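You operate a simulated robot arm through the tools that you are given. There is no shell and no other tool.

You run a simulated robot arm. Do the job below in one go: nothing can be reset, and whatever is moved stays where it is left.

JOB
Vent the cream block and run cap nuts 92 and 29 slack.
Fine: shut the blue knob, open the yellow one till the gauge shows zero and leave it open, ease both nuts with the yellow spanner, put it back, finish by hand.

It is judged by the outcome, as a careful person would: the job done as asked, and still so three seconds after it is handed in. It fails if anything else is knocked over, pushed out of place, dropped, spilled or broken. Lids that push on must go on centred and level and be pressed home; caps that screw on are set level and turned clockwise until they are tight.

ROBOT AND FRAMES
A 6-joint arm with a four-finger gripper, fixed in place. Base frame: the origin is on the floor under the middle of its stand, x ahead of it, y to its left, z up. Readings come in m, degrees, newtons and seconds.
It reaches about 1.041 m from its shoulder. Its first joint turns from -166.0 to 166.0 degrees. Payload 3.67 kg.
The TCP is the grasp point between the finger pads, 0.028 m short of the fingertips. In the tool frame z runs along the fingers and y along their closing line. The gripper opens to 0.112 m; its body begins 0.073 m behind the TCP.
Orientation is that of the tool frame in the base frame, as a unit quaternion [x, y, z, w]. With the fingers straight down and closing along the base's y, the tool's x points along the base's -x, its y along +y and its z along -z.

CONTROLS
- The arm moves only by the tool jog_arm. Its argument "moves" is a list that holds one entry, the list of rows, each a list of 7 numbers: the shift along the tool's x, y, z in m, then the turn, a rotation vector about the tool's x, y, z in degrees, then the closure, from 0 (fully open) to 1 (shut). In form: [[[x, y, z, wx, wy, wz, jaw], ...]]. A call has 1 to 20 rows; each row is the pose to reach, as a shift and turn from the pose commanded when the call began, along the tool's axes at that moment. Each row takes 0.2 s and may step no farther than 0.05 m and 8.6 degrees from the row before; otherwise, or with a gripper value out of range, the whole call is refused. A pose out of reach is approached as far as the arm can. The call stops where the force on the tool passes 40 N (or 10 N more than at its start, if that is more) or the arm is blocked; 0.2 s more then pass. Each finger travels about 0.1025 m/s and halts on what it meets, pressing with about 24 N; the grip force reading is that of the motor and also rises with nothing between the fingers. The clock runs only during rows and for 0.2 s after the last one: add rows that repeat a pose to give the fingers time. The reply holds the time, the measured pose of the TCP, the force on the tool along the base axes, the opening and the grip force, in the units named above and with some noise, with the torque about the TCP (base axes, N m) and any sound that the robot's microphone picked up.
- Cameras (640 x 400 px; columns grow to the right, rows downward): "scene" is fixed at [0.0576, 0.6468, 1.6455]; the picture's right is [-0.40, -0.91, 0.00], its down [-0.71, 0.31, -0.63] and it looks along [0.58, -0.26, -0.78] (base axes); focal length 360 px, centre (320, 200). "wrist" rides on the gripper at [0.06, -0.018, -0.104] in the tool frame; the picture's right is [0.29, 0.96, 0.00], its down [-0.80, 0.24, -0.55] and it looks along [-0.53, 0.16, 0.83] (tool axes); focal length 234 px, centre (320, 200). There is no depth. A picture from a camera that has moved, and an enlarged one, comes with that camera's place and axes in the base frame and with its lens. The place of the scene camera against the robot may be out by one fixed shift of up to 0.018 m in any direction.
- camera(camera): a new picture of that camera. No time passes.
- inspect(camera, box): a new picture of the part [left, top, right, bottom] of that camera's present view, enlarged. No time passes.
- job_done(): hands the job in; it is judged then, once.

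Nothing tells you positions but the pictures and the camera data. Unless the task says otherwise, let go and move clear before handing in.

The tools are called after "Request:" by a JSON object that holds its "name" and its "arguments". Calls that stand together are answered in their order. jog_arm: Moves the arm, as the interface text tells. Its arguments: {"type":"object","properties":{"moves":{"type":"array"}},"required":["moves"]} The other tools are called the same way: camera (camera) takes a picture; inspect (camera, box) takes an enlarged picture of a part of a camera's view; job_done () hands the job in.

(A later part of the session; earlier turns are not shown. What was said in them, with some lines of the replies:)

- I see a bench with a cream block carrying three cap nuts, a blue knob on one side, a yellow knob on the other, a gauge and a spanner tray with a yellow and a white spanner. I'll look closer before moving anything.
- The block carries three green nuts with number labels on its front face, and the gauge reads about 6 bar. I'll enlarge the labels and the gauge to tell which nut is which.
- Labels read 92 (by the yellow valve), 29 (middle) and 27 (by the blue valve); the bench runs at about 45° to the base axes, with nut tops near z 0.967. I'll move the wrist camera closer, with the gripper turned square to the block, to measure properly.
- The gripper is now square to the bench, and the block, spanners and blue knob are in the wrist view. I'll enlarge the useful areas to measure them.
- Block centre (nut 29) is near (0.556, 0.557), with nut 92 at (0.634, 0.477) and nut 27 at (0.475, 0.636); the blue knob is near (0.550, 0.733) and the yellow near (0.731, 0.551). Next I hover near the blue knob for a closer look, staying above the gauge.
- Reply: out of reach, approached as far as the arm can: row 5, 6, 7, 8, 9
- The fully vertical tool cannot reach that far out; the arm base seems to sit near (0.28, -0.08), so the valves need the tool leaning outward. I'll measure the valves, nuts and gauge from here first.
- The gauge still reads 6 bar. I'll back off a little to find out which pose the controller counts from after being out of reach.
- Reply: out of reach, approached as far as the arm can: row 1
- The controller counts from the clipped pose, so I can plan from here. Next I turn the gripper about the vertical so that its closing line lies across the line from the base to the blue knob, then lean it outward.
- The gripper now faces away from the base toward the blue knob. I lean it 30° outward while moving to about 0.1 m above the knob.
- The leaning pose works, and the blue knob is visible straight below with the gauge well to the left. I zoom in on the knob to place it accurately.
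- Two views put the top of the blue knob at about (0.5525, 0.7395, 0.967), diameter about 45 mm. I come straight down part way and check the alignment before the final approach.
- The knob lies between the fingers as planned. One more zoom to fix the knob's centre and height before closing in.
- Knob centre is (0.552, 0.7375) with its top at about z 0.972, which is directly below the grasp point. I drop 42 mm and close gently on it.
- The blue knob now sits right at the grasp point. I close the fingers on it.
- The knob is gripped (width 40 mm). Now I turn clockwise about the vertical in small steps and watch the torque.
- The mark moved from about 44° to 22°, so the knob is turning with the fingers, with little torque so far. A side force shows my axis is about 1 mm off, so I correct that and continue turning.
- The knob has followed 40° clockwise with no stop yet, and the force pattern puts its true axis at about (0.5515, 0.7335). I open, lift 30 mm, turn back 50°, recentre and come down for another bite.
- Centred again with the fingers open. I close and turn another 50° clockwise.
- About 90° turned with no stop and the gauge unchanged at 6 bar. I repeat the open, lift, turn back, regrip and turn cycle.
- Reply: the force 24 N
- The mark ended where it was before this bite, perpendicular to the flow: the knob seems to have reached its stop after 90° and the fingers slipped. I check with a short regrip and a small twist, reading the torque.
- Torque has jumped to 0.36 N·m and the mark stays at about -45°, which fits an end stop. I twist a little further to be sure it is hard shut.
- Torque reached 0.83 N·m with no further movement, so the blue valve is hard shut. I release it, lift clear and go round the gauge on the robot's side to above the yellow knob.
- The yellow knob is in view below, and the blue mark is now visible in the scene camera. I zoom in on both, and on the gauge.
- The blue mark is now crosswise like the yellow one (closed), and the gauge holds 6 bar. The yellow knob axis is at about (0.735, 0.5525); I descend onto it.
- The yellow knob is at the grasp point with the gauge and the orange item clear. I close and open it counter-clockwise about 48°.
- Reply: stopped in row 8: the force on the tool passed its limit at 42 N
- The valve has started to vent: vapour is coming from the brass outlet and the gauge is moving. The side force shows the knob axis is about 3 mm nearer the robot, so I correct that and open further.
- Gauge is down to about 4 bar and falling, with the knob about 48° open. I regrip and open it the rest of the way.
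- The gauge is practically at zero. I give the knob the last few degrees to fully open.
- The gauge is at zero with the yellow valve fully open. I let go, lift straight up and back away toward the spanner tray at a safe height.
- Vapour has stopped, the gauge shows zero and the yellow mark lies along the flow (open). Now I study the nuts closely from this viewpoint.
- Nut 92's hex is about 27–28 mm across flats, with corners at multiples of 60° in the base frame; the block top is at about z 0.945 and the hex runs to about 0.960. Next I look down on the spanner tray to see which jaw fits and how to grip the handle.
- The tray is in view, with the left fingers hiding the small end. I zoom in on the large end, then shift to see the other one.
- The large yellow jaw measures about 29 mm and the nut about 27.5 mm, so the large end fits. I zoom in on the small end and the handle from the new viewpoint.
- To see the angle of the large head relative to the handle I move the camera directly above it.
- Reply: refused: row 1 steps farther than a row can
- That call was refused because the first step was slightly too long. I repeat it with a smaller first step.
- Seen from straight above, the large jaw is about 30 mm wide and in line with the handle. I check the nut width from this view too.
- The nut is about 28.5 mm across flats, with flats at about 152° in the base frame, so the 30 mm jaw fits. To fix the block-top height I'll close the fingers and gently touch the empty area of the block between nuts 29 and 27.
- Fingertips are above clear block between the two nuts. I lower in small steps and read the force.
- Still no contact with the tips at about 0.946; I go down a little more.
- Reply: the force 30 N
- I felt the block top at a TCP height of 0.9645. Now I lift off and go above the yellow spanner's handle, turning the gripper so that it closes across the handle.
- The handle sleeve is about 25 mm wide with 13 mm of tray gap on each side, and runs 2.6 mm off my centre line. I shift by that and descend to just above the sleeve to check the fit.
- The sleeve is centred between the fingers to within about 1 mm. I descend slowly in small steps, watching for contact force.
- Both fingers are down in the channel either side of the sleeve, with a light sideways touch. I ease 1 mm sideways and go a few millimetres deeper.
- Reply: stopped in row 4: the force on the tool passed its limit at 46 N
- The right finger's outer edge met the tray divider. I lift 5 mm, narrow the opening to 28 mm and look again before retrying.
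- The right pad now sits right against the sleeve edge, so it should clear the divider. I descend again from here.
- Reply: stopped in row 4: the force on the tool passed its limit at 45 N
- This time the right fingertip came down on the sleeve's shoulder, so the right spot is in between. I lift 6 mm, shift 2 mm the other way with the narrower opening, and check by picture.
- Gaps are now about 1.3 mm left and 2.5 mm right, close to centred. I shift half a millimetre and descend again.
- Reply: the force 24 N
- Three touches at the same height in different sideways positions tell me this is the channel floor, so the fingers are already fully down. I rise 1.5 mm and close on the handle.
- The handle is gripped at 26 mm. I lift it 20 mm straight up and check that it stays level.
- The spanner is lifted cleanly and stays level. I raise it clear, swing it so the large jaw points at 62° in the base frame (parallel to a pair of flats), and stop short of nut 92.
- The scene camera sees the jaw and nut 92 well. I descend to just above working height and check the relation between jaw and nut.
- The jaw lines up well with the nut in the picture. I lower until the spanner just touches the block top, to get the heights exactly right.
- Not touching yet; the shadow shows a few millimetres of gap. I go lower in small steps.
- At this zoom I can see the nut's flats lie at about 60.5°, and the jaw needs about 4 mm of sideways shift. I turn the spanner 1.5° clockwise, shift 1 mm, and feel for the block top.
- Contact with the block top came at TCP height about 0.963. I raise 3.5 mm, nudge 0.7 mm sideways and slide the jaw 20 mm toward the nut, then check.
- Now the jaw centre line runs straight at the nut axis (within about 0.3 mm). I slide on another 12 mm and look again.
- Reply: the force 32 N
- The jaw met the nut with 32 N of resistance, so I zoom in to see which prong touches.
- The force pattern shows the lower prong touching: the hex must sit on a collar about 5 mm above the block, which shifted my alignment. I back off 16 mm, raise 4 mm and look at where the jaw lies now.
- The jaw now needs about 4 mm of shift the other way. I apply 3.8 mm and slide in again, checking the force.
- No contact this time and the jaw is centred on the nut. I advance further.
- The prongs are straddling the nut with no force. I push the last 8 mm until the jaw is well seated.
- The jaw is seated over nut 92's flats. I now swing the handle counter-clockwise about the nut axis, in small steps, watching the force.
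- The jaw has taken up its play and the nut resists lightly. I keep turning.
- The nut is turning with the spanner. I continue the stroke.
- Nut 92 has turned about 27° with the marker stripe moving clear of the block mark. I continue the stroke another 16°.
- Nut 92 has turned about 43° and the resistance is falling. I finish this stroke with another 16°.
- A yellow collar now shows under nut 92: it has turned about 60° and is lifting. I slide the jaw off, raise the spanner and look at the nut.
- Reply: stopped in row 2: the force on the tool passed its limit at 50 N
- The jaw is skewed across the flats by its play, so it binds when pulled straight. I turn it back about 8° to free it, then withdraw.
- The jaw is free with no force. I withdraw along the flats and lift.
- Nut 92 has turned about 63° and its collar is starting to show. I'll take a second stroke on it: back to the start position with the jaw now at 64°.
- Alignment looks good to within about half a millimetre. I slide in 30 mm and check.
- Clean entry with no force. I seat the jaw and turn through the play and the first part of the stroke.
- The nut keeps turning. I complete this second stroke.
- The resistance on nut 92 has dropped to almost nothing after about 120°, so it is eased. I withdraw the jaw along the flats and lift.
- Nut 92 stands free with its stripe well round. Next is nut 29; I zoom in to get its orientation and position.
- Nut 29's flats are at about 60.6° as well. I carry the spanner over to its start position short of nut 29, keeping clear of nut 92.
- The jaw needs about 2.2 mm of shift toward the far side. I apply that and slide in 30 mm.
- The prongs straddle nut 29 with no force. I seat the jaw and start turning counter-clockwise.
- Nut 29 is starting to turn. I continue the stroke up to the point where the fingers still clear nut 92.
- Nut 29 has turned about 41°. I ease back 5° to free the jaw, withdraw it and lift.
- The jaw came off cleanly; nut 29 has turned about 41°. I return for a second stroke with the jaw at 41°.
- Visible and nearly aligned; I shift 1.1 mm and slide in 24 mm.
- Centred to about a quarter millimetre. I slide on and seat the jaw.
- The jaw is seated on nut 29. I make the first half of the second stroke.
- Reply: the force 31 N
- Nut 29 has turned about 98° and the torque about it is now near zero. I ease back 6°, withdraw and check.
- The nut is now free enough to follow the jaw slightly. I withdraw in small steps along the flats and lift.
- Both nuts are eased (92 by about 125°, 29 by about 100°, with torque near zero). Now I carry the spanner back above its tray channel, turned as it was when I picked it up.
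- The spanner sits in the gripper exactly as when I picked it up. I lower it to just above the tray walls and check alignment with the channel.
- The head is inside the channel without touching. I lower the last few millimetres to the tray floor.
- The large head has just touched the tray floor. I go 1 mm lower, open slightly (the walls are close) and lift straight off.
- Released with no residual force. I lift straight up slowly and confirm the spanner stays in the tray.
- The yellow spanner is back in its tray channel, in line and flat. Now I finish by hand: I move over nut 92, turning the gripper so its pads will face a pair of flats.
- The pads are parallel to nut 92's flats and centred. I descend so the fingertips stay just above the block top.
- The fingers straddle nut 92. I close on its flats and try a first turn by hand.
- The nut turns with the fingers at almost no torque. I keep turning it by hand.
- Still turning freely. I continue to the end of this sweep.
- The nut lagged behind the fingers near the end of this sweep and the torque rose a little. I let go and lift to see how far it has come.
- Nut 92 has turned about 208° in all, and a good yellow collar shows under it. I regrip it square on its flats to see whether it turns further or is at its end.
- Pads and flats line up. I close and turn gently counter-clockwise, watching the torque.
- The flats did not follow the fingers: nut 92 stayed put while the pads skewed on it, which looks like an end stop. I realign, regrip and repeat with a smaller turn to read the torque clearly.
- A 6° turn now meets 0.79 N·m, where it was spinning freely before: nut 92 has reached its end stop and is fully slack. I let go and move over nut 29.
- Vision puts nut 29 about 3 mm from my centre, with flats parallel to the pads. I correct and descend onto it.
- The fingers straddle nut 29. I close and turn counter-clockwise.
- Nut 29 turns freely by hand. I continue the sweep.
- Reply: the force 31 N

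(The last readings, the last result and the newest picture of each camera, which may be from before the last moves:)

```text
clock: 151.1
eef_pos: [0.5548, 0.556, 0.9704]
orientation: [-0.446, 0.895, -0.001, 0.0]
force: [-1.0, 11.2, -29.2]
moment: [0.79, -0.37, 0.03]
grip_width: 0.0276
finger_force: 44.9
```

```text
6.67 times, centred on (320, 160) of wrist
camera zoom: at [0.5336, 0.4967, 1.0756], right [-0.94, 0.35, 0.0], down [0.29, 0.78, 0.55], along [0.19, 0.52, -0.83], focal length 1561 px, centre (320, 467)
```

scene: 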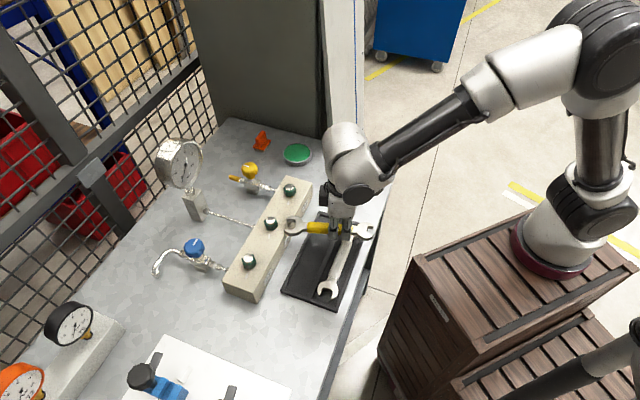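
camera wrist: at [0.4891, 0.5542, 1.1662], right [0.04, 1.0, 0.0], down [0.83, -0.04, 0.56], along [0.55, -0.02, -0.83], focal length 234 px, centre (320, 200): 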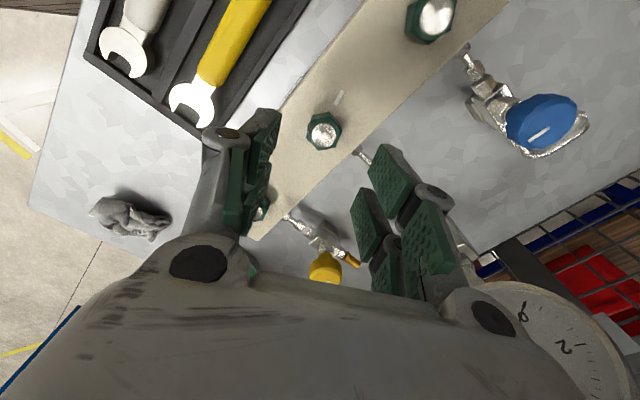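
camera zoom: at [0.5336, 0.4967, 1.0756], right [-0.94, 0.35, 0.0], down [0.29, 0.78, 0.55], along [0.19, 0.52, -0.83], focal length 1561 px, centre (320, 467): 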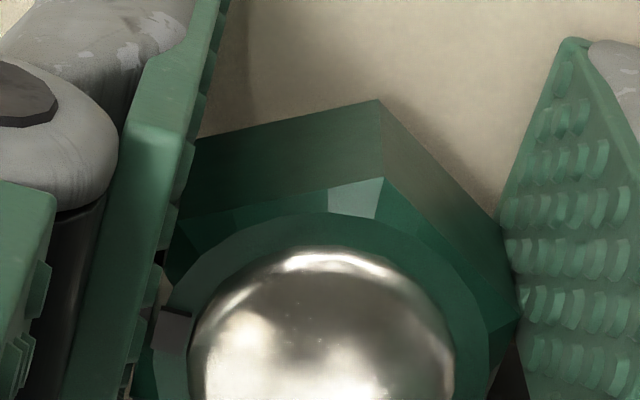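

The nut has turned about 172° but it is pulling down on me because I raised too much. I relax that and keep turning in smaller steps.

Request:
{"name": "jog_arm", "arguments": {"moves": [[[0, 0, 0.0008, 0, 0, 0, 0.9], [0, 0, 0.0016, 0, 0, 0, 0.9], [0, 0, 0.0016, 0, 0, -6, 0.9], [0, 0, 0.0016, 0, 0, -12, 0.9], [0, 0, 0.0016, 0, 0, -18, 0.9], [0, 0, 0.0016, 0, 0, -24, 0.9], [0, 0, 0.0016, 0, 0, -24, 0.9]]]}}

Request:
{"name": "inspect", "arguments": {"camera": "wrist", "box": [280, 130, 360, 190]}}

```text
clock: 152.7
eef_pos: [0.5563, 0.5554, 0.9699]
orientation: [-0.623, 0.783, -0.001, 0.0]
force: [-9.0, 7.8, -14.9]
moment: [-0.43, 0.3, 0.01]
grip_width: 0.0278
finger_force: 44.9
```

```text
6.67 times, centred on (320, 160) of wrist
camera zoom: at [0.559, 0.4928, 1.0755], right [-1.0, -0.07, 0.0], down [-0.06, 0.83, 0.55], along [-0.04, 0.55, -0.83], focal length 1561 px, centre (320, 467)
```

zoom: 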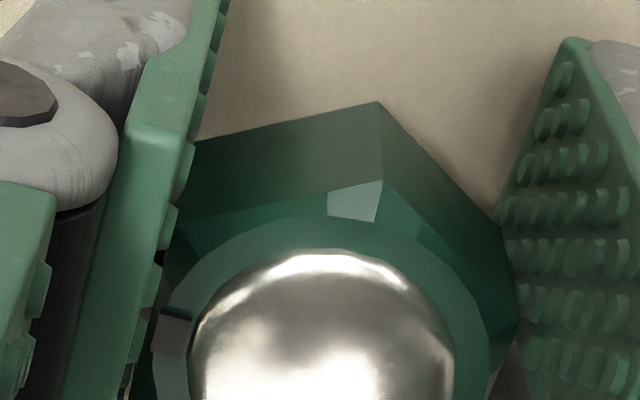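

Request:
{"name": "jog_arm", "arguments": {"moves": [[[0, 0, 0.0006, 0, 0, -4, 0.9], [0, 0, 0.0006, 0, 0, -8, 0.9], [0, 0, 0.0006, 0, 0, -12, 0.9], [0, 0, 0.0006, 0, 0, -16, 0.9], [0, 0, 0.0006, 0, 0, -16, 0.9]]]}}

Request:
{"name": "inspect", "arguments": {"camera": "wrist", "box": [280, 130, 360, 190]}}

```text
clock: 153.9
eef_pos: [0.5549, 0.5545, 0.9701]
orientation: [0.725, -0.689, 0.0, 0.0]
force: [-8.0, 4.2, -2.2]
moment: [0.24, 0.3, -0.77]
grip_width: 0.0282
finger_force: 45.0
```

```text
6.67 times, centred on (320, 160) of wrist
camera zoom: at [0.5758, 0.4957, 1.0755], right [-0.94, -0.34, 0.0], down [-0.28, 0.78, 0.55], along [-0.19, 0.52, -0.83], focal length 1561 px, centre (320, 467)
```

zoom: 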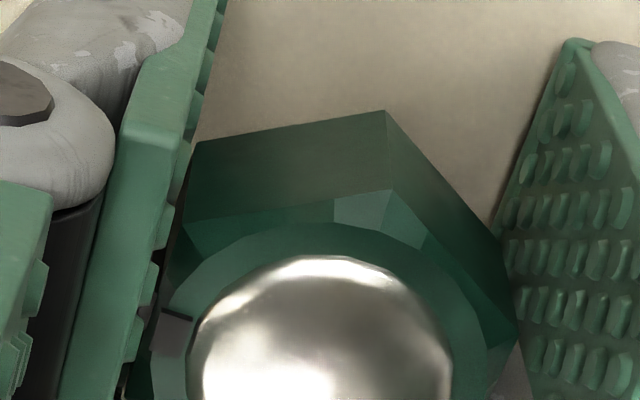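

Nut 29 met the same end stop (0.77 N·m) at about 208°, so both nuts are run fully slack. I release it, lift clear and back away.

Request:
{"name": "jog_arm", "arguments": {"moves": [[[0, 0, 0, 0, 0, 2, 0.9], [0, 0, 0, 0, 0, 3, 0.6], [0, 0, 0, 0, 0, 3, 0.5], [0, 0, -0.02, 0, 0, 3, 0.5], [0, 0, -0.06, 0, 0, 3, 0.5], [0, 0, -0.1, 0, 0, 3, 0.5], [0, 0, -0.14, 0, 0, 3, 0.5], [0.04, 0, -0.16, 0, 0, 3, 0.4], [0.08, 0, -0.18, 0, 0, 3, 0.3], [0.12, 0, -0.2, 0, 0, 3, 0.2], [0.16, 0, -0.22, 0, 0, 3, 0.1], [0.2, 0, -0.24, 0, 0, 3, 0], [0.2, 0, -0.24, 0, 0, 3, 0]]]}}

Request:
{"name": "camera", "arguments": {"camera": "scene"}}

Request:
{"name": "inspect", "arguments": {"camera": "scene", "box": [260, 212, 300, 237]}}

Request:
{"name": "inspect", "arguments": {"camera": "scene", "box": [270, 175, 310, 200]}}

Request:
{"name": "inspect", "arguments": {"camera": "scene", "box": [140, 130, 300, 230]}}

Request:
{"name": "inspect", "arguments": {"camera": "scene", "box": [140, 200, 300, 300]}}

Request:
{"name": "inspect", "arguments": {"camera": "scene", "box": [270, 200, 370, 310]}}

```text
clock: 156.7
eef_pos: [0.5639, 0.3556, 1.2106]
orientation: [-0.707, 0.708, 0.0, 0.002]
force: [0.4, 0.6, -0.7]
moment: [-0.01, 0.03, 0.01]
grip_width: 0.1117
finger_force: 0.1
```

```text
taken
```

scene: 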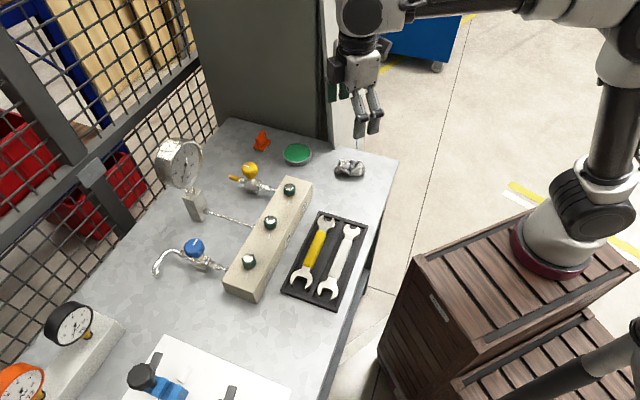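

```text
16.00 times, centred on (280, 224) of scene
camera zoom: at [0.0576, 0.6468, 1.6455], right [-0.4, -0.91, 0.0], down [-0.71, 0.31, -0.63], along [0.58, -0.26, -0.78], focal length 5754 px, centre (960, -192)
```

zoom: 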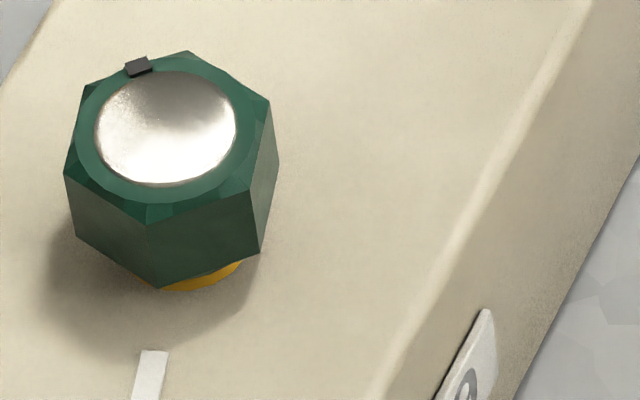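

```text
16.00 times, centred on (290, 188) of scene
camera zoom: at [0.0576, 0.6468, 1.6455], right [-0.4, -0.91, 0.0], down [-0.71, 0.31, -0.63], along [0.58, -0.26, -0.78], focal length 5754 px, centre (800, 400)
```

zoom: 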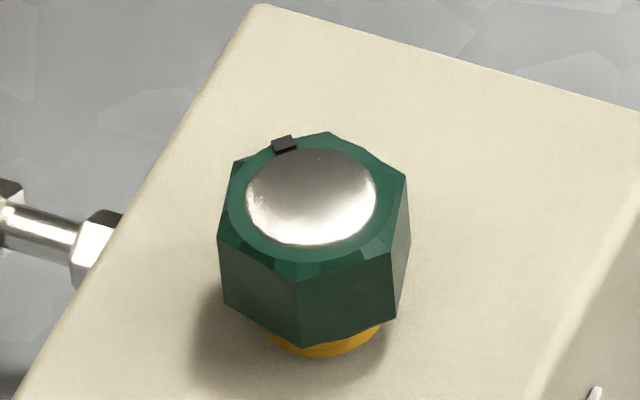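

```text
4.00 times, centred on (220, 180) of scene
camera zoom: at [0.0576, 0.6468, 1.6455], right [-0.4, -0.91, 0.0], down [-0.71, 0.31, -0.63], along [0.58, -0.26, -0.78], focal length 1438 px, centre (720, 280)
```

zoom: 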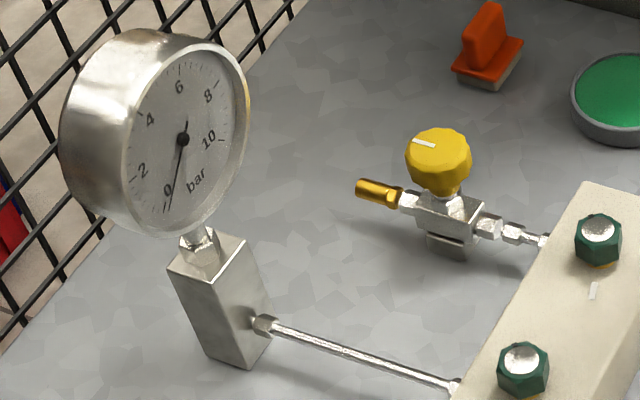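

```text
4.00 times, centred on (220, 250) of scene
camera zoom: at [0.0576, 0.6468, 1.6455], right [-0.4, -0.91, 0.0], down [-0.71, 0.31, -0.63], along [0.58, -0.26, -0.78], focal length 1438 px, centre (720, 0)
```

zoom: 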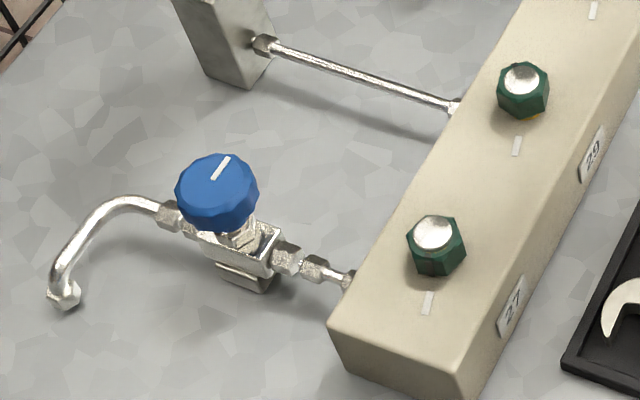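

```text
3.64 times, centred on (320, 255) of scene
camera zoom: at [0.0576, 0.6468, 1.6455], right [-0.4, -0.91, 0.0], down [-0.71, 0.31, -0.63], along [0.58, -0.26, -0.78], focal length 1308 px, centre (320, 0)
```

zoom: 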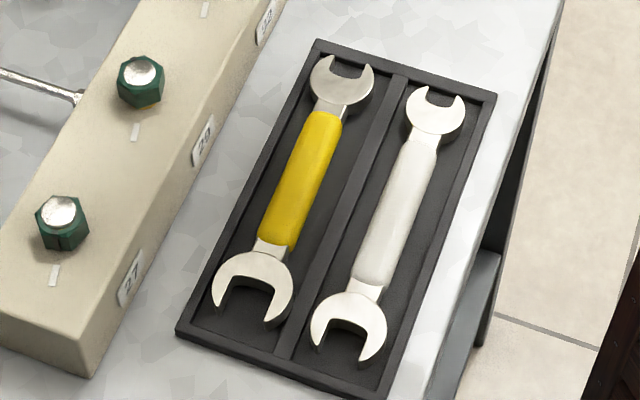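

All checks out. Both nuts sit raised on their yellow collars with their stripes at the same end position, nut 27 is untouched, the blue knob is shut, the yellow knob is open and the gauge shows zero. The yellow spanner lies flat back in its tray channel and the arm is clear, so I hand the job in.

Request:
{"name": "job_done", "arguments": {}}

```text
The job is handed in.
```

The job is done and handed in: the cream block is vented, and cap nuts 92 and 29 are run slack.

- **Blue knob:** turned clockwise 90° to its stop, so it is shut.
- **Yellow knob:** turned about 90° to full open and left there. The gauge fell from 6 bar to zero and stayed at zero.
- **Nuts 92 and 29:** both eased with the large end of the yellow spanner, about 125° for nut 92 and about 100° for nut 29. I then turned each one by hand to about 208°, where it met an end stop. I took that stop as fully slack. Both sit raised with their yellow collars showing.
- **Spanner:** back flat in its own tray channel, placed there before the hand turning.
- **Everything else:** nut 27, the white spanner and the other items on the bench are where they were, and the arm is clear.

While picking up and using the spanner, the arm stopped itself three times on its force limit. Twice a fingertip pressed on the tray, and once the jaw bound on nut 92. Nothing moved or was damaged.
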